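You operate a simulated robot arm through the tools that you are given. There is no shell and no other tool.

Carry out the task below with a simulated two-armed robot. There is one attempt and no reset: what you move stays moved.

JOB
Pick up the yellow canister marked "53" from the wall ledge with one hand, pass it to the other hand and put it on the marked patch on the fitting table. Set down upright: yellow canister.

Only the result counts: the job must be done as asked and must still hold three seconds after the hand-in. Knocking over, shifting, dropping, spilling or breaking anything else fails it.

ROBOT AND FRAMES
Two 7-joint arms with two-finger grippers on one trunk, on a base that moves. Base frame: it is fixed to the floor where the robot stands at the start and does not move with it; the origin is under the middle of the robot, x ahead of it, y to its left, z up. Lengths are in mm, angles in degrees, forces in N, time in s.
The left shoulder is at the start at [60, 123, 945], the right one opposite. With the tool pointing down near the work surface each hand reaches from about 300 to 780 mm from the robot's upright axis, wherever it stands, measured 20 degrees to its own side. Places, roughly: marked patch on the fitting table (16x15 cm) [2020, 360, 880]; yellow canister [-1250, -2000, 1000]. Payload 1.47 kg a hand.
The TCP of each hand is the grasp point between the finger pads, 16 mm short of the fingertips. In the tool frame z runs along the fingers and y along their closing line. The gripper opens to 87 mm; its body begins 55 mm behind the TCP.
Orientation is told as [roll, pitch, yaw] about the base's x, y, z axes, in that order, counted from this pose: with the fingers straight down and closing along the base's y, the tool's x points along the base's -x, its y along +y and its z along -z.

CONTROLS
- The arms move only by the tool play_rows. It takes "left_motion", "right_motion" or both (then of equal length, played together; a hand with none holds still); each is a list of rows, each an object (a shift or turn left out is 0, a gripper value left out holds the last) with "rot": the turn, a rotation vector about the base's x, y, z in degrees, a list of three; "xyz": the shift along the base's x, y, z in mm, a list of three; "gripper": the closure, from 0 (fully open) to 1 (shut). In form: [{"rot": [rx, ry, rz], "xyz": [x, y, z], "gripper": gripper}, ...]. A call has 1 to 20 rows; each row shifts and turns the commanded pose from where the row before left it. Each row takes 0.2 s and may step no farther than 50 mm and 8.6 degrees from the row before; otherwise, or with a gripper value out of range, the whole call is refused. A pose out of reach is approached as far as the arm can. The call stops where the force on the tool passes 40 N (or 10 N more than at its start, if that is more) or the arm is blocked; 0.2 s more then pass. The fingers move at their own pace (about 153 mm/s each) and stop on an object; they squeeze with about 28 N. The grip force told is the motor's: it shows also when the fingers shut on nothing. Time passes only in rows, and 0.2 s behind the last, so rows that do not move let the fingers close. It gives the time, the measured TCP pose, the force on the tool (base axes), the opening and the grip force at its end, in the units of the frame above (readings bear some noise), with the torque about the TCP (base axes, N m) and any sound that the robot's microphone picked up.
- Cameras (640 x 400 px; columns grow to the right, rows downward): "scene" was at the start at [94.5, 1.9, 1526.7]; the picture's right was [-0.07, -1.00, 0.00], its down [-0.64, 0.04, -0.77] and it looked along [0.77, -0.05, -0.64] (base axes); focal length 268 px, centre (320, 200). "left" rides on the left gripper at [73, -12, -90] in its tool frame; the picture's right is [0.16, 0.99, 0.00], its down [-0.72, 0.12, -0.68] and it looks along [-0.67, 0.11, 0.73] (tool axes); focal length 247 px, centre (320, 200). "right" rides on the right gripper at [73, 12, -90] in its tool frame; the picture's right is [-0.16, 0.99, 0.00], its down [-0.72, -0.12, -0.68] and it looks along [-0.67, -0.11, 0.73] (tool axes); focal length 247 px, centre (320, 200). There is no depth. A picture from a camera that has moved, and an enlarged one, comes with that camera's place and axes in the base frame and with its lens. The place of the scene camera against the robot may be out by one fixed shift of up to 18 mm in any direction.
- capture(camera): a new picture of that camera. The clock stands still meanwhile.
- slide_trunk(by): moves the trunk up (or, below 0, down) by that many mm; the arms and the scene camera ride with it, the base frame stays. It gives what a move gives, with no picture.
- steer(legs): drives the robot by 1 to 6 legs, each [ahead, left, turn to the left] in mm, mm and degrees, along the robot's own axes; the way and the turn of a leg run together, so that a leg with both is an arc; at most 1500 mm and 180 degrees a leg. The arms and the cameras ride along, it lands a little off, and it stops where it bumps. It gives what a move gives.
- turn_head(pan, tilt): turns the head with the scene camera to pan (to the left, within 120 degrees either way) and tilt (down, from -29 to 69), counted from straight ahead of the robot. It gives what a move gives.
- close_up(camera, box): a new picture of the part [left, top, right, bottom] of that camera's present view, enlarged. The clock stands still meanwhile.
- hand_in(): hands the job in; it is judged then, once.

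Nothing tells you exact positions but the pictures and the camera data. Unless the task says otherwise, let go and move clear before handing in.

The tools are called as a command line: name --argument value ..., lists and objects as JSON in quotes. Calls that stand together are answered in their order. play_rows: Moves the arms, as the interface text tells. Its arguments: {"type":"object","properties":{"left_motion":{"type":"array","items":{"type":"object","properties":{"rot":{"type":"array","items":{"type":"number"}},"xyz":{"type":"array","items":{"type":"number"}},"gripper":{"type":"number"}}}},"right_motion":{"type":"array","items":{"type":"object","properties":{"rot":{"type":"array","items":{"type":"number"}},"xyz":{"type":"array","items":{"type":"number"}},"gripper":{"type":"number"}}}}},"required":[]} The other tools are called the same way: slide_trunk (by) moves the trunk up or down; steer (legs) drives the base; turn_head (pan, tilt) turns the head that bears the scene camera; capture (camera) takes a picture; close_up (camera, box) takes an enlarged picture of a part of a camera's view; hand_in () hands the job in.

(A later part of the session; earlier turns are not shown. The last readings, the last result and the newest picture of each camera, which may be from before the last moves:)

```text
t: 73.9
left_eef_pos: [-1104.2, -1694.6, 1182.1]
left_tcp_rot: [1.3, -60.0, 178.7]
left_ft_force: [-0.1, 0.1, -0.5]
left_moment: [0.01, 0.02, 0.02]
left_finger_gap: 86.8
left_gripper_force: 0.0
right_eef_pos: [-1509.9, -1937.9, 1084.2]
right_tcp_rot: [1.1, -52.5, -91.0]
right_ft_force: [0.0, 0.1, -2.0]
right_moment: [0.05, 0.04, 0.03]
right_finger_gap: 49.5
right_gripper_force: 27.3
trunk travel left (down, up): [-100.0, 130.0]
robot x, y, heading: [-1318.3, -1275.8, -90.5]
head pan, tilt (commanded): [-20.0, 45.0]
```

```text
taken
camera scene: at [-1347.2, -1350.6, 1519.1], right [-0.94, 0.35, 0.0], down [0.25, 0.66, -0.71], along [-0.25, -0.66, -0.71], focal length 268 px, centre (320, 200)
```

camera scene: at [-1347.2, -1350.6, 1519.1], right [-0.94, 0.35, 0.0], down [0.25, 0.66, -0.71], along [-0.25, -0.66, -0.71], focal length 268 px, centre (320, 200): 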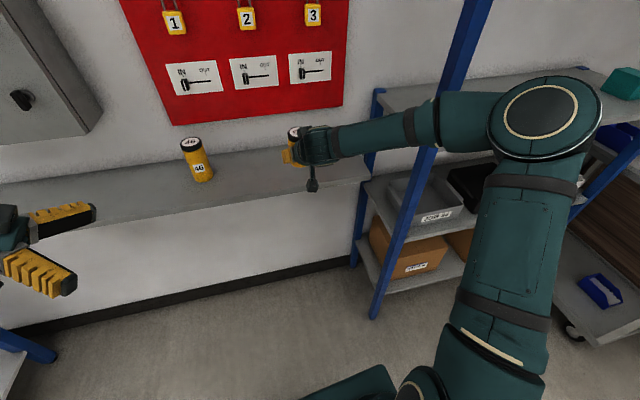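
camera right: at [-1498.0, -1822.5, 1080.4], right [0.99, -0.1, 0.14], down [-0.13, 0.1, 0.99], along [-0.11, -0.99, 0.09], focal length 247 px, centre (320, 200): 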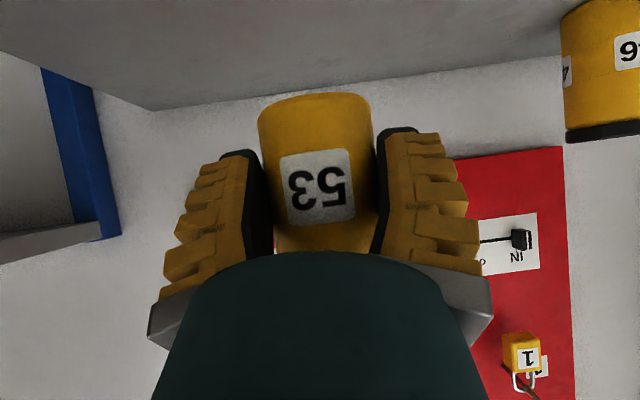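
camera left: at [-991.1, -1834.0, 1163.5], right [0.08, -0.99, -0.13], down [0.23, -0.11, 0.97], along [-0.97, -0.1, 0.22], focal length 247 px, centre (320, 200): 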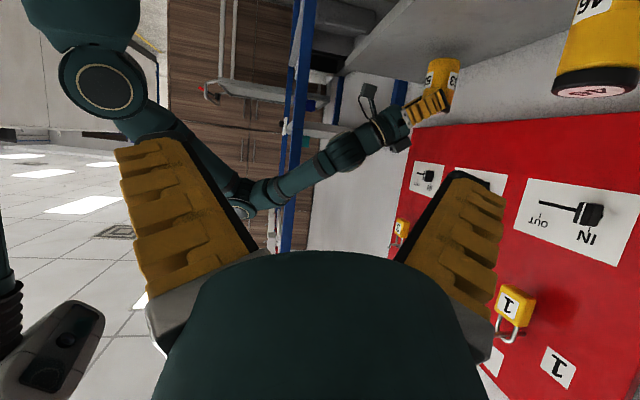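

The canister rides well. I back off another 400 mm into open floor for the hand-over.

steer --legs '[[-400, 0, 0]]'

turn_head --pan -5 --tilt 40

capture --camera "right"

capture --camera "scene"

```text
t: 76.4
left_eef_pos: [-1100.7, -1295.4, 1181.7]
left_tcp_rot: [1.3, -59.9, 178.7]
left_ft_force: [-0.5, 0.4, 0.2]
left_moment: [-0.04, 0.0, -0.01]
left_finger_gap: 87.1
left_gripper_force: 0.0
right_eef_pos: [-1506.0, -1537.3, 1082.9]
right_tcp_rot: [1.1, -52.5, -91.1]
right_ft_force: [0.5, 0.2, -0.8]
right_moment: [0.04, -0.02, -0.04]
right_finger_gap: 49.6
right_gripper_force: 28.0
trunk travel left (down, up): [-100.0, 130.0]
robot x, y, heading: [-1313.9, -874.1, -90.3]
head pan, tilt (commanded): [-20.0, 45.0]
```

```text
t: 77.2
left_eef_pos: [-1101.4, -1296.5, 1181.9]
left_tcp_rot: [1.2, -60.0, 178.8]
left_ft_force: [-0.7, 0.6, -0.3]
left_moment: [0.02, 0.01, 0.04]
left_finger_gap: 86.9
left_gripper_force: 0.1
right_eef_pos: [-1506.1, -1538.0, 1082.1]
right_tcp_rot: [1.1, -52.5, -91.2]
right_ft_force: [-0.4, -0.3, -2.7]
right_moment: [0.04, 0.02, 0.02]
right_finger_gap: 49.6
right_gripper_force: 27.8
trunk travel left (down, up): [-100.0, 130.0]
robot x, y, heading: [-1317.5, -872.1, -90.6]
head pan, tilt (commanded): [-5.0, 40.0]
```

```text
taken
camera right: at [-1494.6, -1423.5, 1079.7], right [0.99, -0.1, 0.14], down [-0.13, 0.1, 0.99], along [-0.11, -0.99, 0.09], focal length 247 px, centre (320, 200)
```

right: 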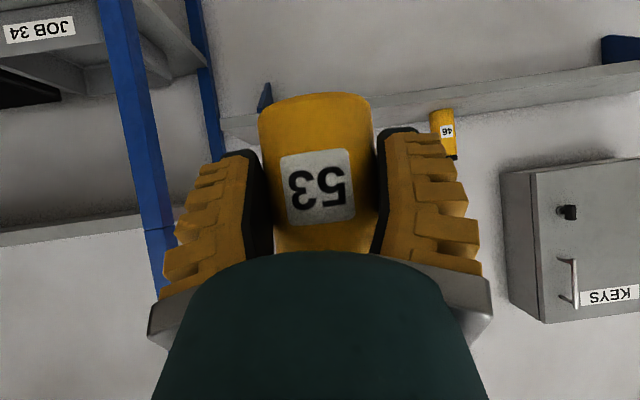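

```text
taken
camera scene: at [-1323.4, -960.6, 1526.2], right [-1.0, 0.1, 0.0], down [0.06, 0.64, -0.77], along [-0.07, -0.76, -0.64], focal length 268 px, centre (320, 200)
```

scene: 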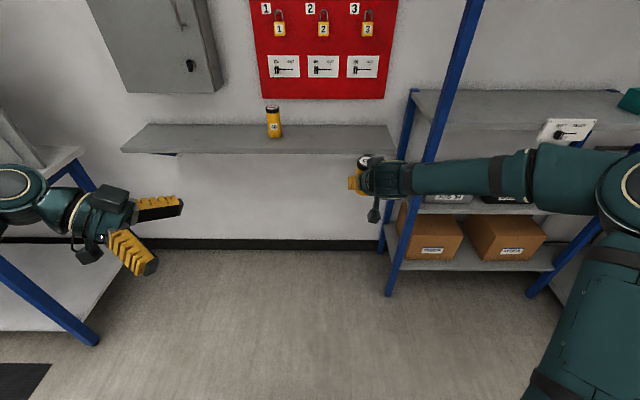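

Now I bring the right hand (with the canister) to the centre and turn it to point left, slowly.

play_rows --right_motion '[{"rot": [0, 0, 2.5], "xyz": [5, 5, 0]}, {"rot": [0, 0, 4.5], "xyz": [9, 9, 0]}, {"rot": [0, 0, 4.5], "xyz": [9, 9, 0]}, {"rot": [0, 0, 4.5], "xyz": [9, 9, 0]}, {"rot": [0, 0, 4.5], "xyz": [9, 9, 0]}, {"rot": [0, 0, 4.5], "xyz": [9, 9, 0]}, {"rot": [0, 0, 4.5], "xyz": [9, 9, 0]}, {"rot": [0, 0, 4.5], "xyz": [9, 9, 0]}, {"rot": [0, 0, 4.5], "xyz": [9, 9, 0]}, {"rot": [0, 0, 4.5], "xyz": [9, 9, 0]}]'

capture --camera "right"

capture --camera "scene"

```text
t: 79.4
left_eef_pos: [-1100.3, -1295.2, 1183.2]
left_tcp_rot: [1.2, -60.0, 178.7]
left_ft_force: [0.7, 0.4, 0.5]
left_moment: [-0.01, -0.04, 0.03]
left_finger_gap: 87.3
left_gripper_force: 0.0
right_eef_pos: [-1420.1, -1451.6, 1082.5]
right_tcp_rot: [1.1, -52.5, -48.1]
right_ft_force: [0.7, -0.5, -1.9]
right_moment: [0.03, 0.04, -0.03]
right_finger_gap: 49.3
right_gripper_force: 28.3
trunk travel left (down, up): [-100.0, 130.0]
robot x, y, heading: [-1314.8, -870.2, -90.4]
head pan, tilt (commanded): [-5.0, 40.0]
```

```text
taken
camera right: at [-1490.4, -1359.8, 1079.6], right [0.79, 0.6, 0.14], down [-0.16, -0.01, 0.99], along [0.59, -0.8, 0.09], focal length 247 px, centre (320, 200)
```

right: 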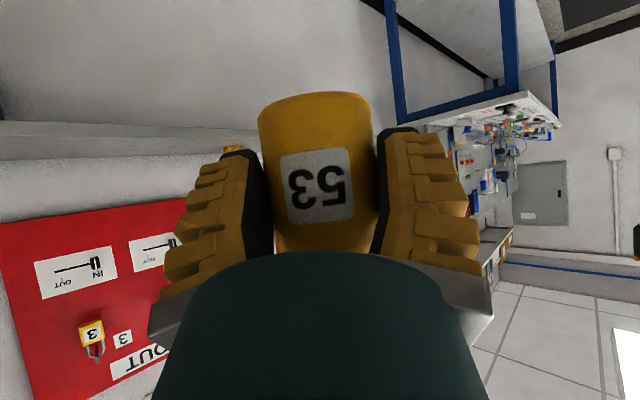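

```text
taken
camera scene: at [-1322.9, -960.4, 1526.2], right [-1.0, 0.1, 0.0], down [0.06, 0.64, -0.77], along [-0.07, -0.76, -0.64], focal length 268 px, centre (320, 200)
```

scene: 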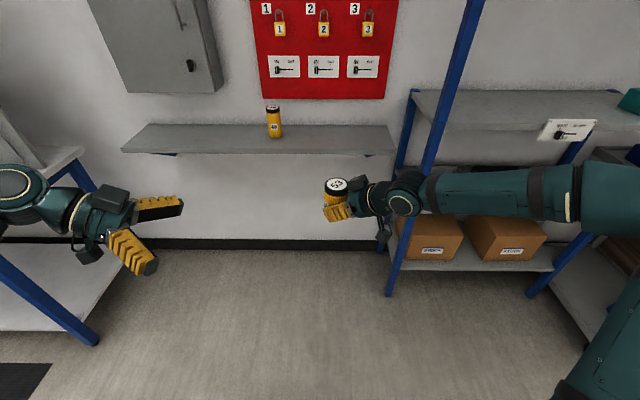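

No slip. I finish the turn so the right tool directly opposes the left tool.

play_rows --right_motion '[{"rot": [0, 0, 4.0], "xyz": [8, 7, 0]}, {"rot": [0, 0, 4.7], "xyz": [9, 8, 0]}, {"rot": [0, 0, 4.7], "xyz": [9, 8, 0]}, {"rot": [0, 0, 4.7], "xyz": [9, 8, 0]}, {"rot": [0, 0, 4.8], "xyz": [9, 8, 0]}, {"rot": [0, 0, 4.8], "xyz": [9, 8, 0]}, {"rot": [0, 0, 4.8], "xyz": [9, 8, 0]}, {"rot": [0, 0, 4.8], "xyz": [9, 8, 0]}, {"rot": [0, 0, 4.8], "xyz": [9, 8, 0]}, {"rot": [0, 0, 4.8], "xyz": [9, 8, 0]}]'

capture --camera "right"

capture --camera "scene"

capture --camera "left"

```text
t: 81.6
left_eef_pos: [-1099.8, -1296.3, 1181.8]
left_tcp_rot: [1.2, -59.9, 178.9]
left_ft_force: [0.5, -0.2, -0.9]
left_moment: [0.01, 0.0, -0.02]
left_finger_gap: 87.1
left_gripper_force: 0.1
right_eef_pos: [-1329.9, -1374.4, 1082.0]
right_tcp_rot: [1.1, -52.5, -1.1]
right_ft_force: [-0.2, 0.4, -1.5]
right_moment: [0.02, 0.02, -0.02]
right_finger_gap: 49.0
right_gripper_force: 27.9
trunk travel left (down, up): [-100.0, 130.0]
robot x, y, heading: [-1315.5, -873.4, -90.5]
head pan, tilt (commanded): [-5.0, 40.0]
```

```text
taken
camera right: at [-1446.4, -1361.6, 1078.9], right [0.1, 0.99, 0.14], down [-0.1, -0.13, 0.99], along [0.99, -0.11, 0.09], focal length 247 px, centre (320, 200)
```

right: 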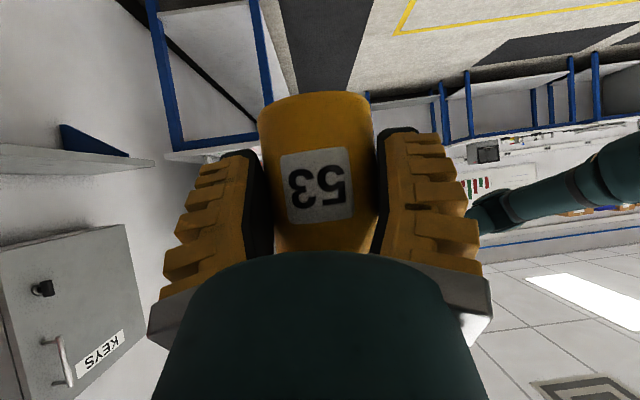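

```text
taken
camera scene: at [-1323.0, -960.7, 1526.2], right [-1.0, 0.1, 0.0], down [0.06, 0.64, -0.77], along [-0.07, -0.76, -0.64], focal length 268 px, centre (320, 200)
```

scene: 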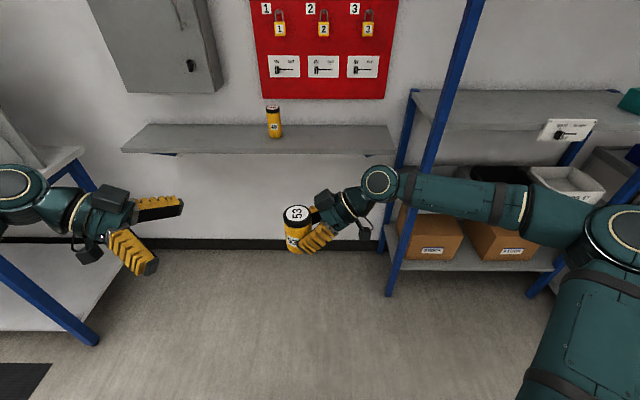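

```text
taken
camera left: at [-985.8, -1286.7, 1163.4], right [0.08, -0.99, -0.13], down [0.23, -0.11, 0.97], along [-0.97, -0.1, 0.22], focal length 247 px, centre (320, 200)
```

left: 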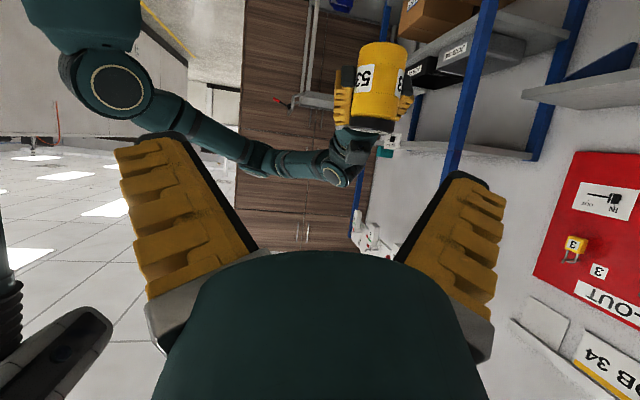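

Right hand holds the canister upright at centre, pointing left; the left tool faces it. I move the left hand in line with it, still 140 mm away, and check alignment.

play_rows --left_motion '[{"xyz": [-16, -16, -10]}, {"xyz": [-16, -16, -10]}, {"xyz": [-16, -16, -10]}, {"xyz": [-16, -16, -10]}, {"xyz": [-16, -16, -12]}, {}]'

capture --camera "left"

capture --camera "scene"

close_up --camera "left" --box '[220, 0, 420, 130]'

```text
t: 83.0
left_eef_pos: [-1180.4, -1376.5, 1127.8]
left_tcp_rot: [1.2, -60.0, 178.8]
left_ft_force: [-0.1, 1.1, 0.2]
left_moment: [0.01, -0.06, 0.0]
left_finger_gap: 86.8
left_gripper_force: 0.0
right_eef_pos: [-1332.9, -1371.6, 1080.3]
right_tcp_rot: [1.1, -52.5, -1.2]
right_ft_force: [0.1, -0.1, -2.2]
right_moment: [0.0, 0.04, 0.0]
right_finger_gap: 49.0
right_gripper_force: 27.7
trunk travel left (down, up): [-100.0, 130.0]
robot x, y, heading: [-1316.3, -876.7, -90.6]
head pan, tilt (commanded): [-5.0, 40.0]
```

```text
taken
camera left: at [-1065.8, -1366.7, 1110.7], right [0.08, -0.99, -0.13], down [0.23, -0.11, 0.97], along [-0.97, -0.1, 0.22], focal length 247 px, centre (320, 200)
```

left: 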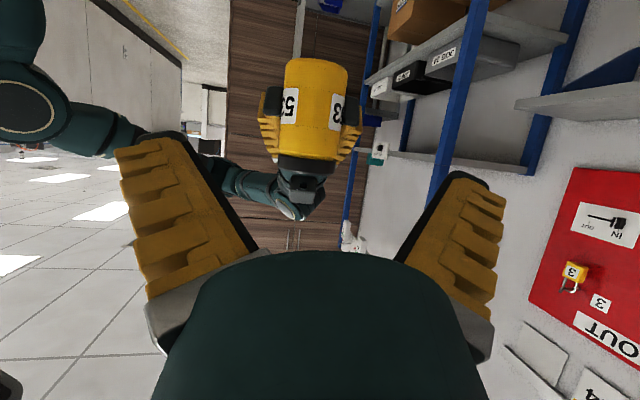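

```text
taken
camera scene: at [-1323.1, -960.1, 1526.3], right [-1.0, 0.1, 0.0], down [0.06, 0.64, -0.77], along [-0.07, -0.76, -0.64], focal length 268 px, centre (320, 200)
```

scene: 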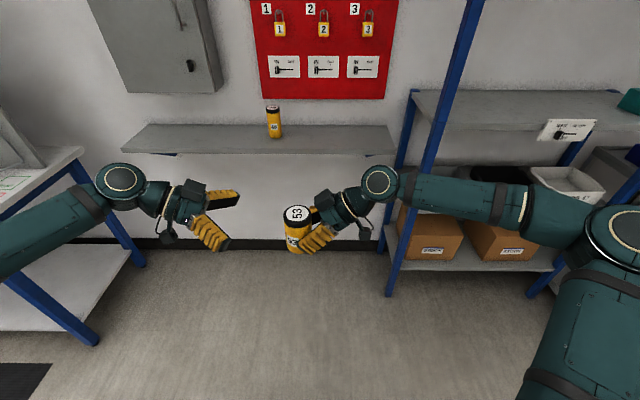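

```text
3.08 times, centred on (320, 65) of left
camera zoom: at [-1065.8, -1366.7, 1110.7], right [0.08, -0.99, -0.13], down [0.23, -0.11, 0.97], along [-0.97, -0.1, 0.22], focal length 760 px, centre (320, 615)
```

zoom: 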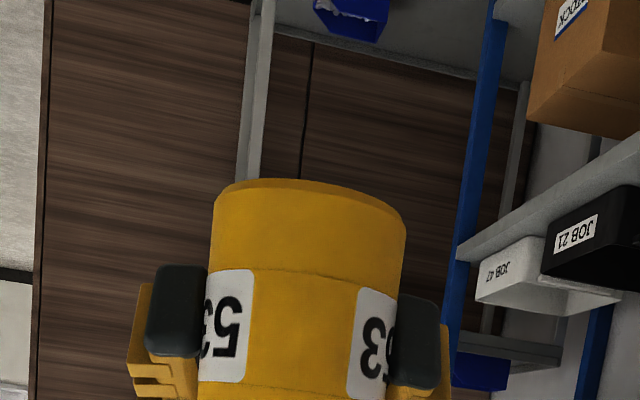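

Refined estimate: canister axis at x≈-1318, y≈-1374, spanning z≈1042–1138 (Ø≈59). The left hand is well aligned; I advance it 100 mm and re-check.

play_rows --left_motion '[{"xyz": [-20, 0.4, 0]}, {"xyz": [-20, 0.4, 0]}, {"xyz": [-20, 0.4, 0]}, {"xyz": [-20, 0.3, 0]}, {"xyz": [-15, 0, 0]}, {}]'

capture --camera "left"

close_up --camera "scene" --box '[200, 160, 400, 285]'

capture --camera "right"

```text
t: 84.4
left_eef_pos: [-1276.5, -1374.9, 1130.7]
left_tcp_rot: [1.2, -60.0, 178.8]
left_ft_force: [0.0, -0.6, -0.4]
left_moment: [-0.04, 0.01, 0.0]
left_finger_gap: 87.1
left_gripper_force: 0.0
right_eef_pos: [-1331.8, -1374.1, 1080.8]
right_tcp_rot: [1.0, -52.5, -1.4]
right_ft_force: [0.1, -0.2, -2.4]
right_moment: [-0.01, 0.04, 0.02]
right_finger_gap: 49.1
right_gripper_force: 27.8
trunk travel left (down, up): [-100.0, 130.0]
robot x, y, heading: [-1313.9, -874.1, -90.5]
head pan, tilt (commanded): [-5.0, 40.0]
```

```text
taken
camera left: at [-1161.8, -1365.2, 1112.0], right [0.08, -0.99, -0.13], down [0.23, -0.11, 0.97], along [-0.97, -0.1, 0.22], focal length 247 px, centre (320, 200)
```

left: 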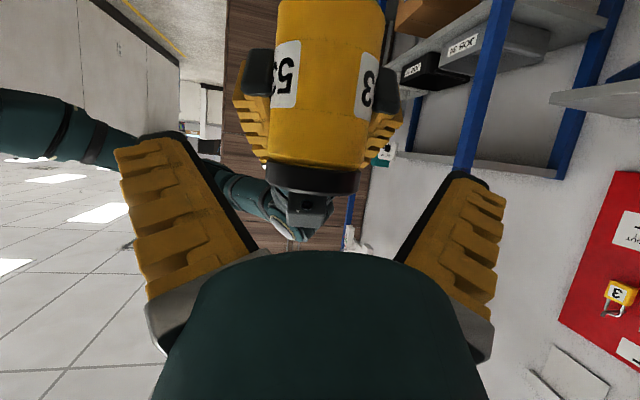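

```text
3.20 times, centred on (300, 222) of scene
camera zoom: at [-1323.1, -960.4, 1526.2], right [-1.0, 0.1, 0.0], down [0.06, 0.64, -0.77], along [-0.07, -0.76, -0.64], focal length 859 px, centre (384, 128)
```

zoom: 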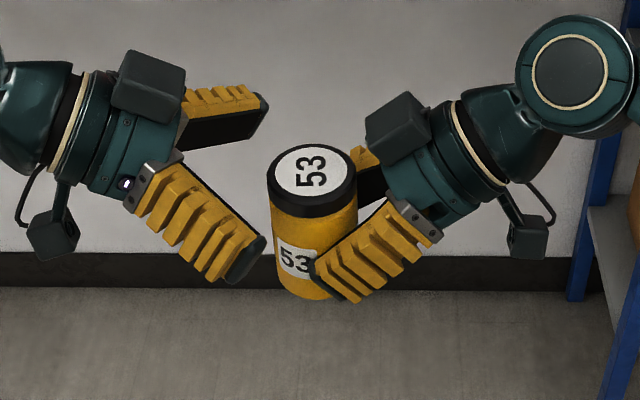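

```text
taken
camera right: at [-1446.6, -1361.3, 1078.9], right [0.1, 0.99, 0.14], down [-0.1, -0.13, 0.99], along [0.99, -0.11, 0.09], focal length 247 px, centre (320, 200)
```

right: 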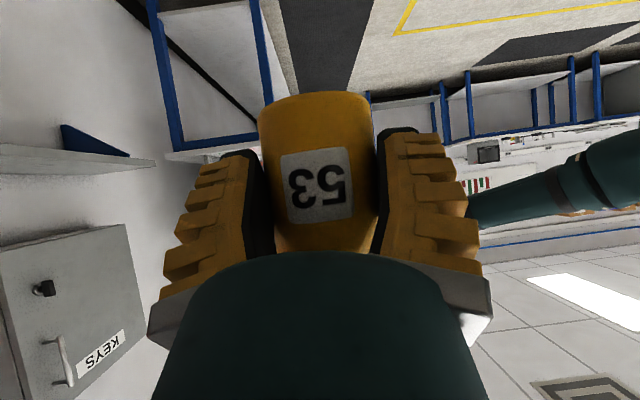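

Both hands and the canister are well lined up. I advance the left hand the remaining 42 mm slowly, then look before closing.

play_rows --left_motion '[{"xyz": [-8, 0.2, -0.5]}, {"xyz": [-8, 0.2, -0.5]}, {"xyz": [-8, 0.2, -0.5]}, {"xyz": [-8, 0, -0.5]}, {"xyz": [-6, 0, 0]}, {"xyz": [-4, 0, 0]}, {}]'

capture --camera "left"

close_up --camera "scene" --box '[220, 160, 380, 260]'

capture --camera "right"

```text
t: 86.0
left_eef_pos: [-1303.7, -1374.6, 1128.8]
left_tcp_rot: [1.4, -60.1, 178.9]
left_ft_force: [0.2, -0.5, -0.2]
left_moment: [0.02, 0.0, 0.0]
left_finger_gap: 87.1
left_gripper_force: 0.0
left hand out of reach, approached as far as the arm can: row 4, 5
right_eef_pos: [-1332.2, -1373.3, 1081.0]
right_tcp_rot: [1.1, -52.6, -1.2]
right_ft_force: [0.2, -0.6, -2.9]
right_moment: [0.03, 0.0, 0.01]
right_finger_gap: 49.2
right_gripper_force: 27.8
trunk travel left (down, up): [-100.0, 130.0]
robot x, y, heading: [-1314.3, -874.4, -90.8]
head pan, tilt (commanded): [-5.0, 40.0]
```

```text
taken
camera left: at [-1188.8, -1364.3, 1110.5], right [0.08, -0.99, -0.12], down [0.23, -0.1, 0.97], along [-0.97, -0.11, 0.22], focal length 247 px, centre (320, 200)
```

left: 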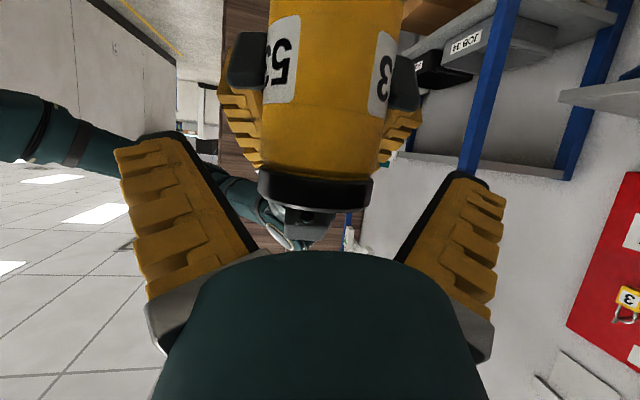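

```text
4.00 times, centred on (300, 210) of scene
camera zoom: at [-1323.5, -960.0, 1526.3], right [-1.0, 0.1, 0.0], down [0.06, 0.64, -0.77], along [-0.07, -0.76, -0.64], focal length 1074 px, centre (400, 160)
```

zoom: 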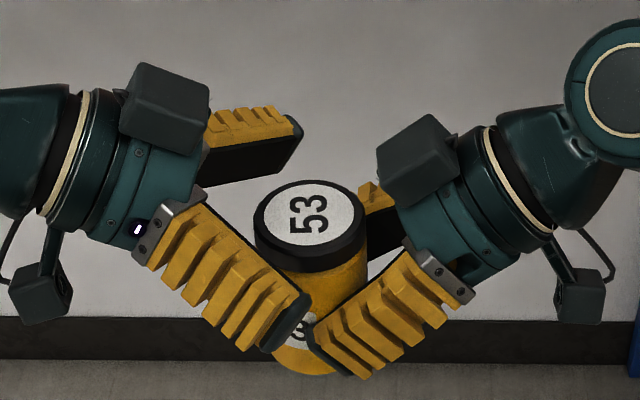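

```text
taken
camera right: at [-1447.0, -1361.0, 1079.0], right [0.1, 0.99, 0.14], down [-0.1, -0.13, 0.99], along [0.99, -0.11, 0.09], focal length 247 px, centre (320, 200)
```

right: 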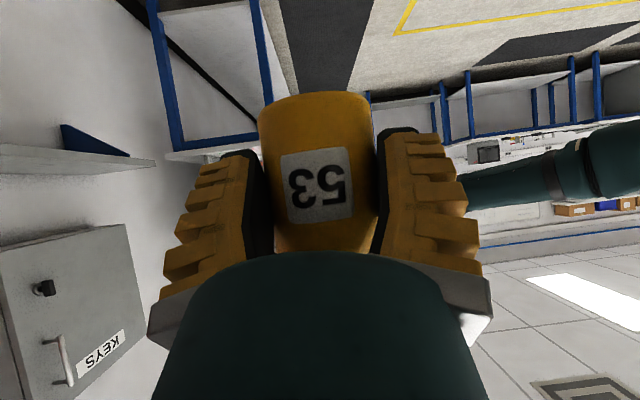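

The left arm reached its limit 15 mm short, so I bring the right hand with the canister 14 mm toward it instead.

play_rows --right_motion '[{"xyz": [3, 0, 0]}, {"xyz": [4, 0, 0]}, {"xyz": [4, 0, 0]}, {"xyz": [3, 0, 0]}, {}]'

capture --camera "left"

close_up --camera "scene" --box '[220, 160, 380, 260]'

close_up --camera "left" --box '[200, 0, 440, 150]'

```text
t: 87.2
left_eef_pos: [-1302.5, -1374.4, 1129.0]
left_tcp_rot: [1.3, -60.0, 179.0]
left_ft_force: [0.2, 0.3, -0.6]
left_moment: [-0.03, 0.01, -0.02]
left_finger_gap: 87.3
left_gripper_force: 0.0
right_eef_pos: [-1317.6, -1372.7, 1081.8]
right_tcp_rot: [1.1, -52.5, -1.2]
right_ft_force: [-0.2, -0.7, -1.8]
right_moment: [0.0, 0.05, 0.02]
right_finger_gap: 49.0
right_gripper_force: 27.9
trunk travel left (down, up): [-100.0, 130.0]
robot x, y, heading: [-1315.2, -876.5, -90.5]
head pan, tilt (commanded): [-5.0, 40.0]
```

```text
taken
camera left: at [-1188.6, -1364.6, 1110.2], right [0.08, -0.99, -0.13], down [0.23, -0.1, 0.97], along [-0.97, -0.11, 0.22], focal length 247 px, centre (320, 200)
```

left: 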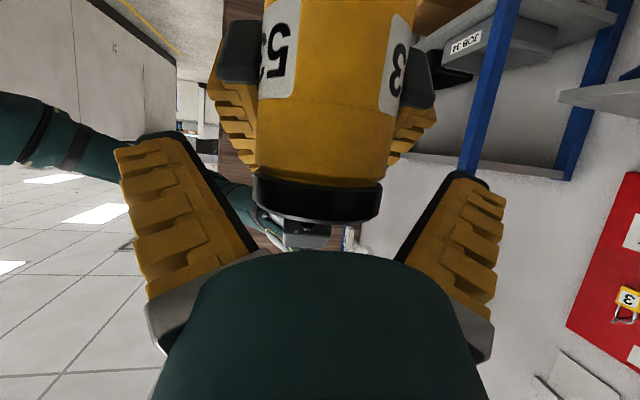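

```text
4.00 times, centred on (300, 210) of scene
camera zoom: at [-1323.3, -960.5, 1526.2], right [-1.0, 0.1, 0.0], down [0.06, 0.64, -0.77], along [-0.07, -0.76, -0.64], focal length 1074 px, centre (400, 160)
```

zoom: 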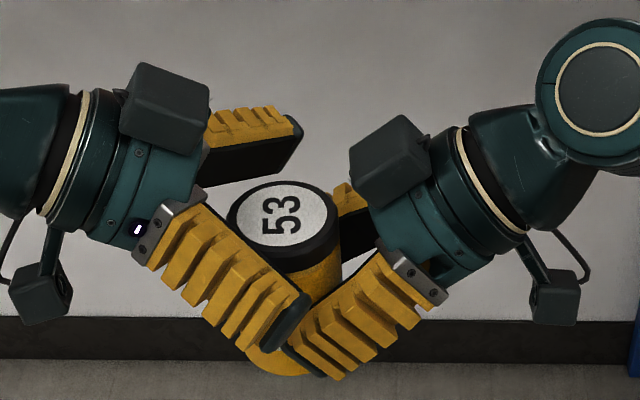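

```text
2.67 times, centred on (320, 75) of left
camera zoom: at [-1188.6, -1364.6, 1110.2], right [0.08, -0.99, -0.13], down [0.23, -0.1, 0.97], along [-0.97, -0.11, 0.22], focal length 659 px, centre (320, 533)
```

zoom: 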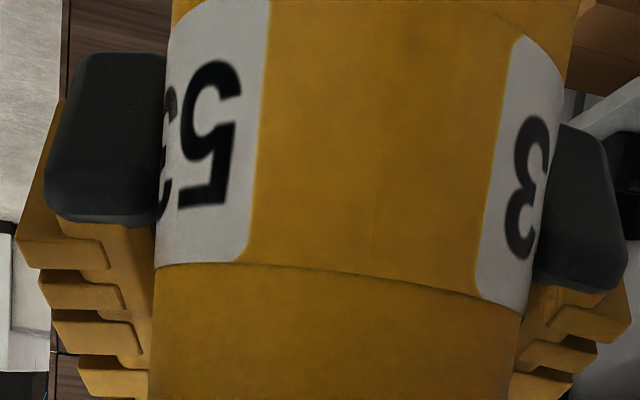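

The canister is now inside the left jaws. I raise the left hand 3 mm for clearance above the right fingers and close the left gripper.

play_rows --left_motion '[{"xyz": [0, 0.5, 3]}, {}, {"gripper": 0.25}, {"gripper": 0.4}, {"gripper": 1.0}, {"gripper": 1.0}, {"gripper": 1.0}, {"gripper": 1.0}]'

capture --camera "left"

close_up --camera "scene" --box '[220, 160, 380, 260]'

capture --camera "right"

```text
t: 89.0
left_eef_pos: [-1302.5, -1374.6, 1131.3]
left_tcp_rot: [1.2, -60.0, 178.9]
left_ft_force: [0.3, 13.7, 0.8]
left_moment: [0.46, 0.06, 0.0]
left_finger_gap: 54.8
left_gripper_force: 27.7
right_eef_pos: [-1317.6, -1374.3, 1082.4]
right_tcp_rot: [1.0, -52.5, -1.2]
right_ft_force: [1.7, -13.2, -2.2]
right_moment: [0.2, -0.02, -0.21]
right_finger_gap: 48.7
right_gripper_force: 28.0
trunk travel left (down, up): [-100.0, 130.0]
robot x, y, heading: [-1314.9, -870.2, -90.3]
head pan, tilt (commanded): [-5.0, 40.0]
```

```text
taken
camera left: at [-1187.7, -1364.9, 1113.0], right [0.08, -0.99, -0.13], down [0.23, -0.11, 0.97], along [-0.97, -0.1, 0.22], focal length 247 px, centre (320, 200)
```

left: 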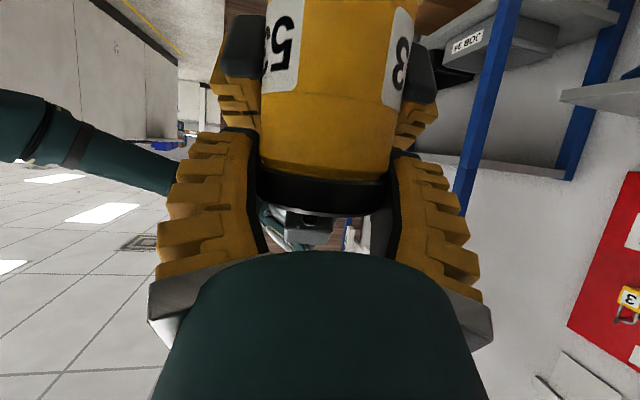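

```text
4.00 times, centred on (300, 210) of scene
camera zoom: at [-1323.2, -960.5, 1526.2], right [-1.0, 0.1, 0.0], down [0.06, 0.64, -0.77], along [-0.07, -0.76, -0.64], focal length 1074 px, centre (400, 160)
```

zoom: 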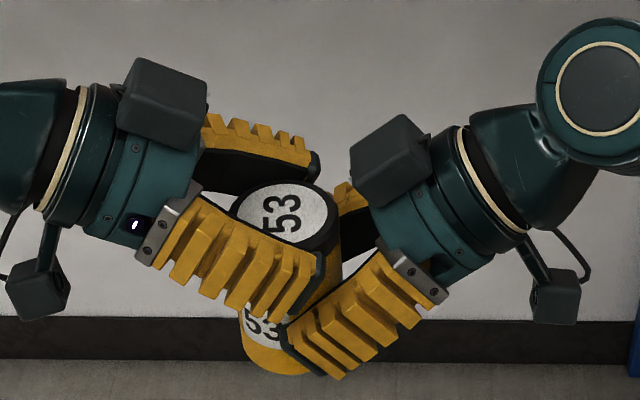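

```text
taken
camera right: at [-1433.3, -1361.8, 1079.4], right [0.1, 0.99, 0.14], down [-0.1, -0.13, 0.99], along [0.99, -0.12, 0.09], focal length 247 px, centre (320, 200)
```

right: 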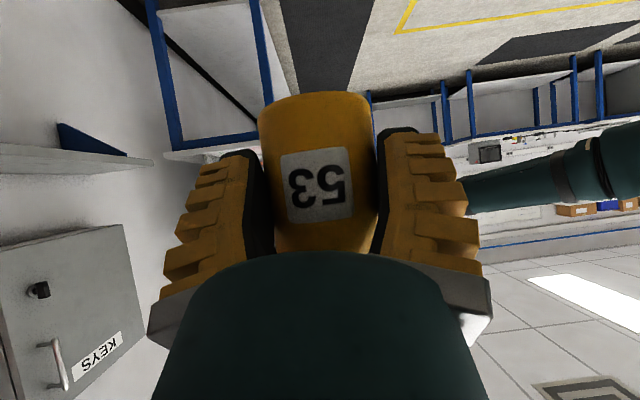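

The left gripper holds the lid end (gap 54.8 mm), but there's a 13 N sideways preload between the hands. I relieve it with small opposite shifts before releasing.

play_rows --left_motion '[{"xyz": [0, 0.7, 0]}, {"xyz": [0, 0.7, 0]}, {}]' --right_motion '[{"xyz": [0, -0.7, 0]}, {"xyz": [0, -0.7, 0]}, {}]'

```text
t: 89.8
left_eef_pos: [-1303.1, -1372.9, 1131.2]
left_tcp_rot: [1.3, -59.9, 178.9]
left_ft_force: [13.6, -8.1, -0.7]
left_moment: [-0.13, -0.31, 0.05]
left_finger_gap: 55.3
left_gripper_force: 27.7
right_eef_pos: [-1317.7, -1374.0, 1082.0]
right_tcp_rot: [1.3, -52.4, -1.1]
right_ft_force: [-12.4, 7.3, -0.5]
right_moment: [-0.31, -0.34, 0.05]
right_finger_gap: 49.7
right_gripper_force: 27.9
trunk travel left (down, up): [-100.0, 130.0]
robot x, y, heading: [-1313.5, -871.7, -90.3]
head pan, tilt (commanded): [-5.0, 40.0]
```

Now the preload is mostly along x (13 N). I trim both axes by under a millimetre per hand.

play_rows --left_motion '[{"xyz": [0.8, -0.5, 0]}, {}]' --right_motion '[{"xyz": [-0.8, 0.5, 0]}, {}]'

```text
t: 90.4
left_eef_pos: [-1303.3, -1372.5, 1130.6]
left_tcp_rot: [1.3, -60.1, 178.6]
left_ft_force: [4.1, -9.5, 0.4]
left_moment: [-0.19, -0.38, -0.07]
left_finger_gap: 55.1
left_gripper_force: 27.8
right_eef_pos: [-1318.4, -1372.1, 1081.5]
right_tcp_rot: [1.1, -52.5, -1.1]
right_ft_force: [-3.0, 11.5, -1.7]
right_moment: [-0.33, 0.23, 0.18]
right_finger_gap: 49.9
right_gripper_force: 27.8
trunk travel left (down, up): [-100.0, 130.0]
robot x, y, heading: [-1308.6, -874.5, -90.6]
head pan, tilt (commanded): [-5.0, 40.0]
```

play_rows --left_motion '[{"xyz": [0.3, -0.6, 0]}, {}]' --right_motion '[{"xyz": [-0.3, 0.6, 0]}, {}]'

```text
t: 91.0
left_eef_pos: [-1303.6, -1372.6, 1133.2]
left_tcp_rot: [1.3, -60.0, 178.7]
left_ft_force: [-4.0, -9.5, -0.1]
left_moment: [-0.21, -0.2, 0.06]
left_finger_gap: 54.6
left_gripper_force: 27.9
right_eef_pos: [-1318.0, -1374.0, 1082.4]
right_tcp_rot: [1.2, -52.4, -1.1]
right_ft_force: [3.5, 8.9, -1.2]
right_moment: [-0.27, 0.45, 0.07]
right_finger_gap: 49.1
right_gripper_force: 28.1
trunk travel left (down, up): [-100.0, 130.0]
robot x, y, heading: [-1315.2, -868.6, -90.9]
head pan, tilt (commanded): [-5.0, 40.0]
```

Sideways force stays small and x is near zero. The canister sits deep in the left jaws, where they diverge more; to match the proven right grip I reopen the left hand, back it off ~12 mm, lower it 5 mm, and re-close.

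play_rows --left_motion '[{"gripper": 0}, {}, {}, {"xyz": [4, 0, 0]}, {"xyz": [4, 0, -2]}, {"xyz": [4, 0, -3]}, {}]'

capture --camera "left"

capture --camera "right"

```text
t: 92.6
left_eef_pos: [-1291.2, -1372.7, 1125.3]
left_tcp_rot: [1.2, -60.0, 178.8]
left_ft_force: [0.7, -0.2, -0.1]
left_moment: [-0.04, 0.0, -0.01]
left_finger_gap: 86.8
left_gripper_force: 0.1
right_eef_pos: [-1318.6, -1374.4, 1081.5]
right_tcp_rot: [1.0, -52.5, -1.3]
right_ft_force: [0.6, -0.6, -2.2]
right_moment: [-0.01, 0.04, 0.01]
right_finger_gap: 48.8
right_gripper_force: 27.7
trunk travel left (down, up): [-100.0, 130.0]
robot x, y, heading: [-1313.4, -873.0, -90.6]
head pan, tilt (commanded): [-5.0, 40.0]
```

```text
taken
camera left: at [-1175.9, -1363.5, 1107.8], right [0.08, -0.99, -0.13], down [0.23, -0.11, 0.97], along [-0.97, -0.1, 0.22], focal length 247 px, centre (320, 200)
```

left: 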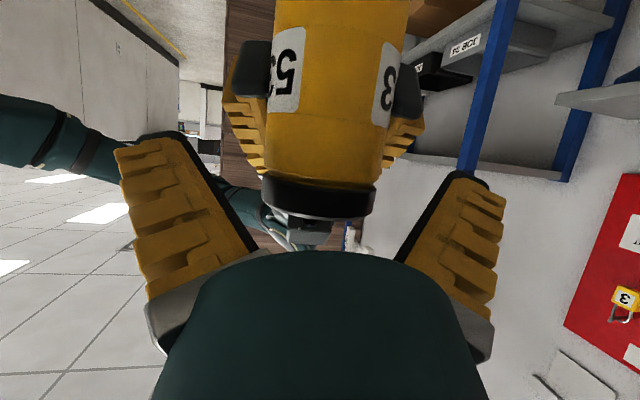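

```text
taken
camera right: at [-1434.3, -1361.7, 1079.6], right [0.1, 0.99, 0.14], down [-0.1, -0.13, 0.99], along [0.99, -0.11, 0.09], focal length 247 px, centre (320, 200)
```

right: 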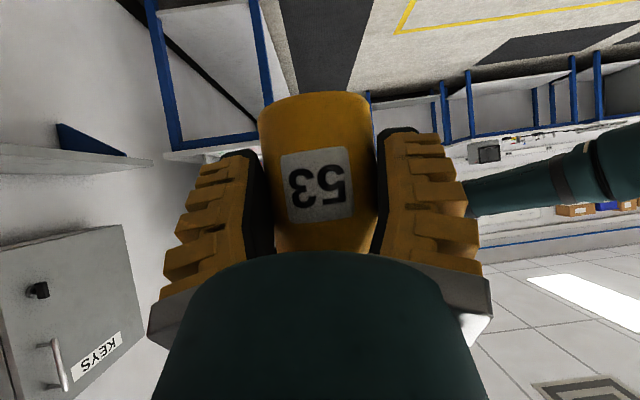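

Aligned within about a millimetre. I nudge 2 mm in and close the left gripper again.

play_rows --left_motion '[{"xyz": [-2, -0.7, 0]}, {}, {"gripper": 0.25}, {"gripper": 0.4}, {"gripper": 1.0}, {"gripper": 1.0}, {"gripper": 1.0}, {"gripper": 1.0}]'

capture --camera "left"

close_up --camera "scene" --box '[220, 160, 380, 260]'

```text
t: 94.4
left_eef_pos: [-1293.6, -1373.6, 1126.1]
left_tcp_rot: [1.2, -59.9, 178.7]
left_ft_force: [6.8, -0.8, 2.3]
left_moment: [0.05, -0.07, -0.07]
left_finger_gap: 51.8
left_gripper_force: 27.7
right_eef_pos: [-1319.7, -1373.8, 1081.2]
right_tcp_rot: [1.1, -52.4, -1.1]
right_ft_force: [-6.0, 1.2, -5.0]
right_moment: [-0.1, -0.1, 0.06]
right_finger_gap: 49.3
right_gripper_force: 28.2
trunk travel left (down, up): [-100.0, 130.0]
robot x, y, heading: [-1313.8, -873.0, -90.5]
head pan, tilt (commanded): [-5.0, 40.0]
```

```text
taken
camera left: at [-1177.9, -1364.4, 1108.0], right [0.08, -0.99, -0.13], down [0.23, -0.11, 0.97], along [-0.97, -0.1, 0.22], focal length 247 px, centre (320, 200)
```

left: 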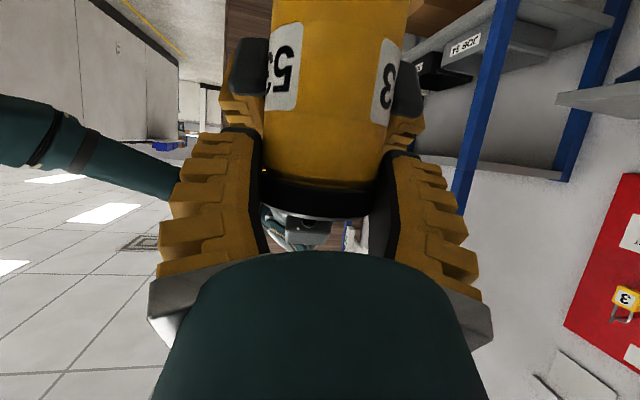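

```text
4.00 times, centred on (300, 210) of scene
camera zoom: at [-1323.2, -960.5, 1526.2], right [-1.0, 0.1, 0.0], down [0.06, 0.64, -0.77], along [-0.07, -0.76, -0.64], focal length 1074 px, centre (400, 160)
```

zoom: 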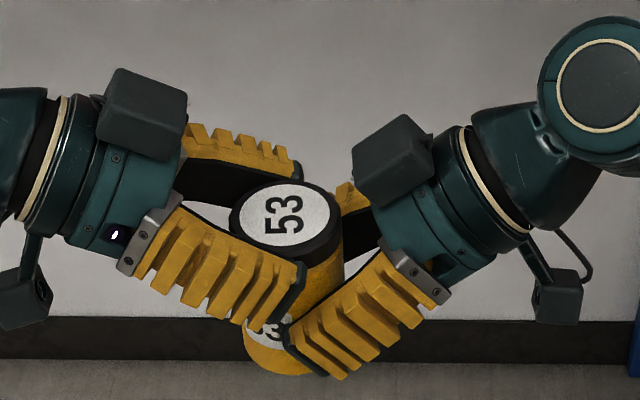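

Good contact on the lid end with low forces. I open the right gripper only slightly to transfer the load, and watch for slipping.

play_rows --right_motion '[{"gripper": 0.36}, {}, {}]'

capture --camera "left"

capture --camera "right"

```text
t: 95.2
left_eef_pos: [-1292.4, -1374.2, 1126.3]
left_tcp_rot: [1.2, -60.1, 178.7]
left_ft_force: [0.7, -0.3, -0.1]
left_moment: [-0.01, -0.01, -0.01]
left_finger_gap: 50.8
left_gripper_force: 27.8
right_eef_pos: [-1317.3, -1373.8, 1081.9]
right_tcp_rot: [1.0, -52.5, -1.3]
right_ft_force: [0.3, 0.4, 0.7]
right_moment: [-0.01, 0.01, -0.04]
right_finger_gap: 60.6
right_gripper_force: 3.2
trunk travel left (down, up): [-100.0, 130.0]
robot x, y, heading: [-1317.9, -875.3, -90.5]
head pan, tilt (commanded): [-5.0, 40.0]
```

```text
taken
camera left: at [-1178.1, -1364.2, 1107.9], right [0.08, -0.99, -0.13], down [0.23, -0.11, 0.97], along [-0.97, -0.1, 0.22], focal length 247 px, centre (320, 200)
```

left: 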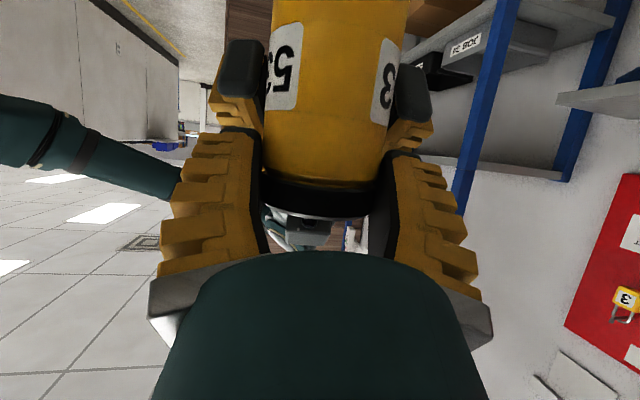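

```text
taken
camera right: at [-1434.2, -1361.7, 1079.7], right [0.1, 0.99, 0.14], down [-0.1, -0.13, 0.99], along [0.99, -0.11, 0.09], focal length 247 px, centre (320, 200)
```

right: 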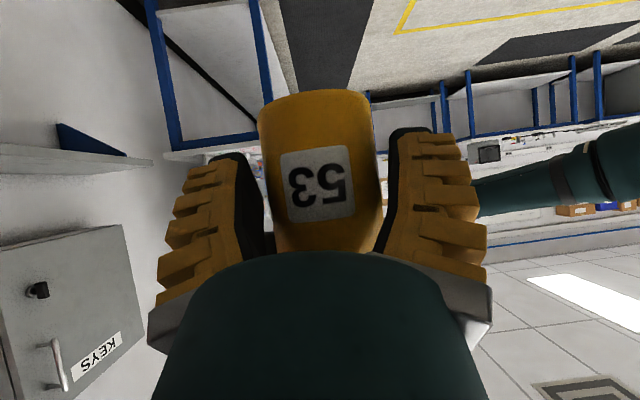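

The left hand seems to carry it. I wait a moment to see whether it creeps.

play_rows --right_motion '[{}, {}, {}, {}, {}]'

capture --camera "left"

close_up --camera "scene" --box '[220, 160, 380, 260]'

```text
t: 96.4
left_eef_pos: [-1292.6, -1373.1, 1126.1]
left_tcp_rot: [1.2, -59.9, 178.8]
left_ft_force: [-0.1, 0.1, -0.2]
left_moment: [0.0, -0.01, 0.02]
left_finger_gap: 51.1
left_gripper_force: 27.7
right_eef_pos: [-1318.7, -1373.3, 1082.9]
right_tcp_rot: [1.0, -52.6, -1.2]
right_ft_force: [-0.3, -0.5, 0.2]
right_moment: [0.02, -0.03, -0.02]
right_finger_gap: 60.6
right_gripper_force: 3.6
trunk travel left (down, up): [-100.0, 130.0]
robot x, y, heading: [-1316.1, -875.2, -90.5]
head pan, tilt (commanded): [-5.0, 40.0]
```

```text
taken
camera left: at [-1178.1, -1364.3, 1107.9], right [0.08, -0.99, -0.13], down [0.23, -0.11, 0.97], along [-0.97, -0.1, 0.22], focal length 247 px, centre (320, 200)
```

left: 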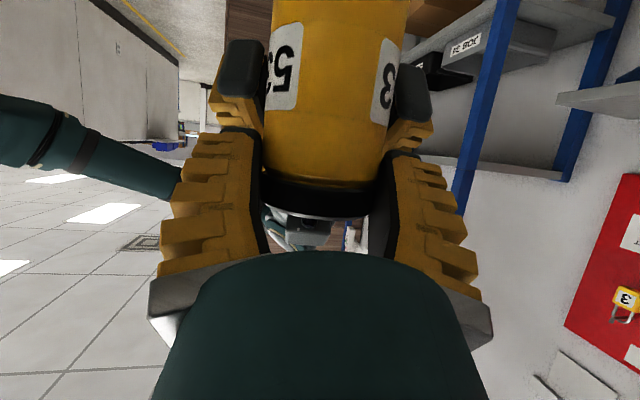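

```text
4.00 times, centred on (300, 210) of scene
camera zoom: at [-1323.2, -960.5, 1526.2], right [-1.0, 0.1, 0.0], down [0.06, 0.64, -0.77], along [-0.07, -0.76, -0.64], focal length 1074 px, centre (400, 160)
```

zoom: 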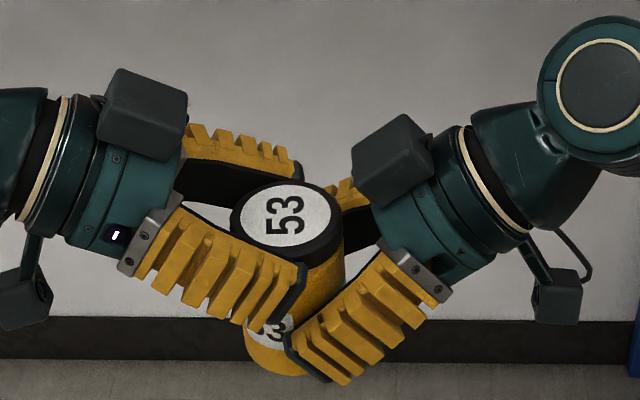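

Stable in the left hand, no creep visible. I open the right gripper fully and withdraw it straight back along -x.

play_rows --right_motion '[{"gripper": 0.2}, {"gripper": 0.0}, {}, {"xyz": [-5, 0, 0]}, {"xyz": [-8, 0, -1]}, {"xyz": [-10, 0, -1]}, {}]'

capture --camera "left"

close_up --camera "scene" --box '[220, 160, 380, 260]'

capture --camera "right"

```text
t: 98.0
left_eef_pos: [-1292.1, -1374.1, 1126.7]
left_tcp_rot: [1.2, -60.0, 178.8]
left_ft_force: [0.5, 0.1, -1.1]
left_moment: [0.02, -0.02, 0.01]
left_finger_gap: 51.4
left_gripper_force: 27.9
right_eef_pos: [-1341.4, -1374.0, 1080.1]
right_tcp_rot: [1.1, -52.5, -1.1]
right_ft_force: [-0.4, 0.1, 1.0]
right_moment: [-0.02, 0.0, 0.03]
right_finger_gap: 87.0
right_gripper_force: 0.1
trunk travel left (down, up): [-100.0, 130.0]
robot x, y, heading: [-1313.4, -875.0, -90.5]
head pan, tilt (commanded): [-5.0, 40.0]
```

```text
taken
camera left: at [-1177.9, -1364.3, 1107.9], right [0.08, -0.99, -0.13], down [0.23, -0.11, 0.97], along [-0.97, -0.1, 0.22], focal length 247 px, centre (320, 200)
```

left: 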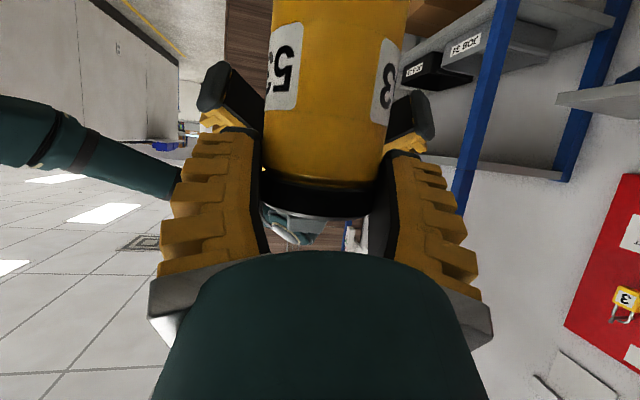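

```text
4.00 times, centred on (300, 210) of scene
camera zoom: at [-1323.1, -960.6, 1526.2], right [-1.0, 0.1, 0.0], down [0.06, 0.64, -0.77], along [-0.07, -0.76, -0.64], focal length 1074 px, centre (400, 160)
```

zoom: 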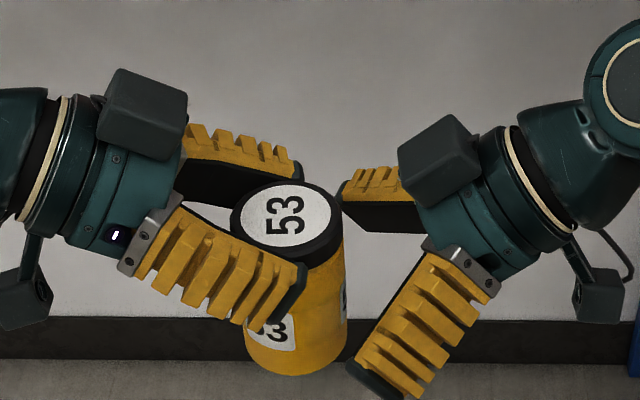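

```text
taken
camera right: at [-1457.4, -1361.7, 1077.6], right [0.1, 0.99, 0.14], down [-0.1, -0.13, 0.99], along [0.99, -0.11, 0.09], focal length 247 px, centre (320, 200)
```

right: 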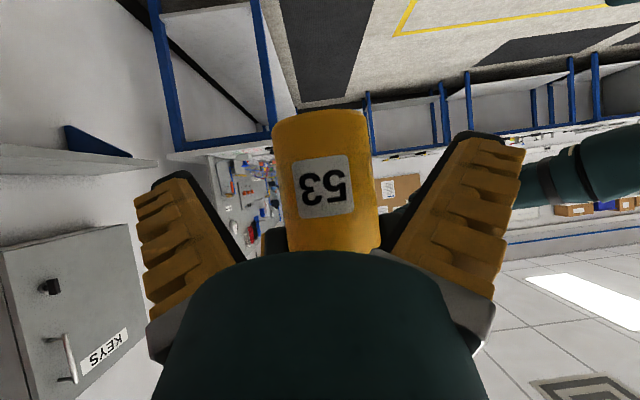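

The left hand now holds the canister alone and upright. I withdraw the right hand further out of the way.

play_rows --right_motion '[{"xyz": [-15, 0, 0]}, {"xyz": [-20, 0, 0]}, {"xyz": [-20, 0, 0]}, {"xyz": [-20, 5, 0]}, {"xyz": [-20, 5, 5]}, {"xyz": [-20, 5, 5]}, {"xyz": [-20, 5, 5]}, {}]'

capture --camera "right"

capture --camera "left"

capture --camera "scene"

```text
t: 99.8
left_eef_pos: [-1293.0, -1373.1, 1125.5]
left_tcp_rot: [1.2, -60.0, 178.8]
left_ft_force: [0.1, 0.0, 0.2]
left_moment: [-0.02, -0.05, 0.01]
left_finger_gap: 51.2
left_gripper_force: 27.5
right_eef_pos: [-1475.7, -1352.7, 1096.6]
right_tcp_rot: [1.1, -52.4, -1.1]
right_ft_force: [0.2, 0.3, 0.4]
right_moment: [0.03, 0.01, 0.04]
right_finger_gap: 87.1
right_gripper_force: 0.1
trunk travel left (down, up): [-100.0, 130.0]
robot x, y, heading: [-1315.2, -874.3, -90.6]
head pan, tilt (commanded): [-5.0, 40.0]
```

```text
taken
camera right: at [-1591.9, -1341.8, 1093.3], right [0.1, 0.99, 0.14], down [-0.1, -0.13, 0.99], along [0.99, -0.11, 0.09], focal length 247 px, centre (320, 200)
```

right: 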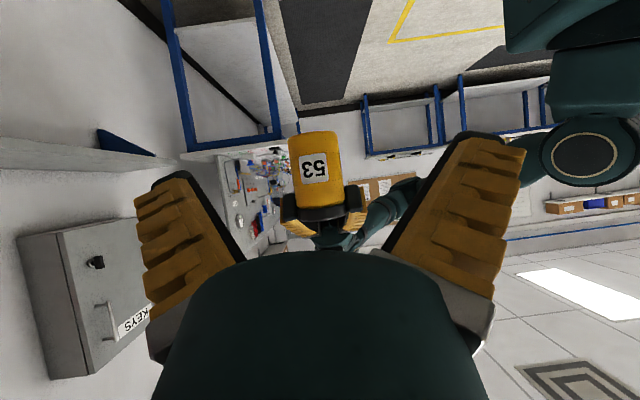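

```text
taken
camera left: at [-1177.9, -1364.4, 1107.8], right [0.08, -0.99, -0.13], down [0.23, -0.11, 0.97], along [-0.97, -0.1, 0.22], focal length 247 px, centre (320, 200)
```

left: 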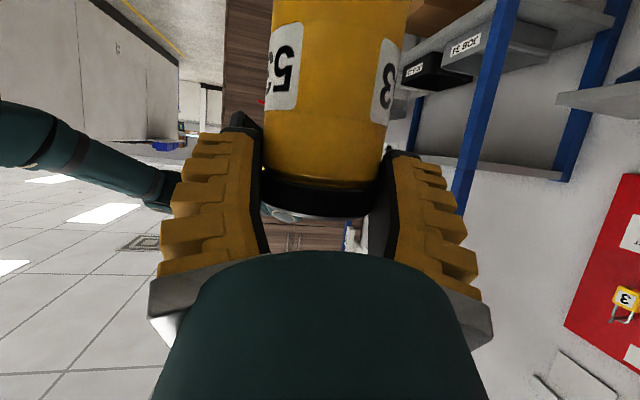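

```text
taken
camera scene: at [-1323.0, -960.7, 1526.2], right [-1.0, 0.1, 0.0], down [0.06, 0.64, -0.77], along [-0.07, -0.76, -0.64], focal length 268 px, centre (320, 200)
```

scene: 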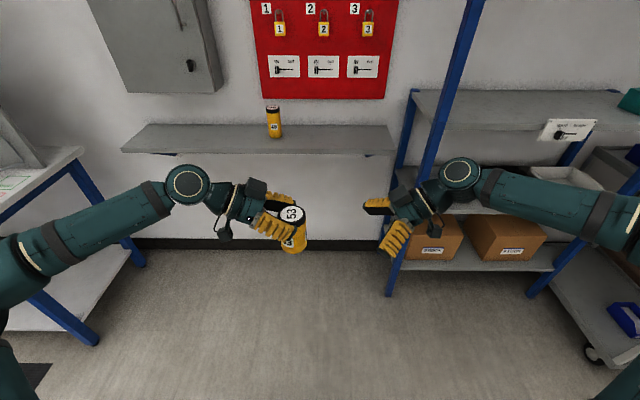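

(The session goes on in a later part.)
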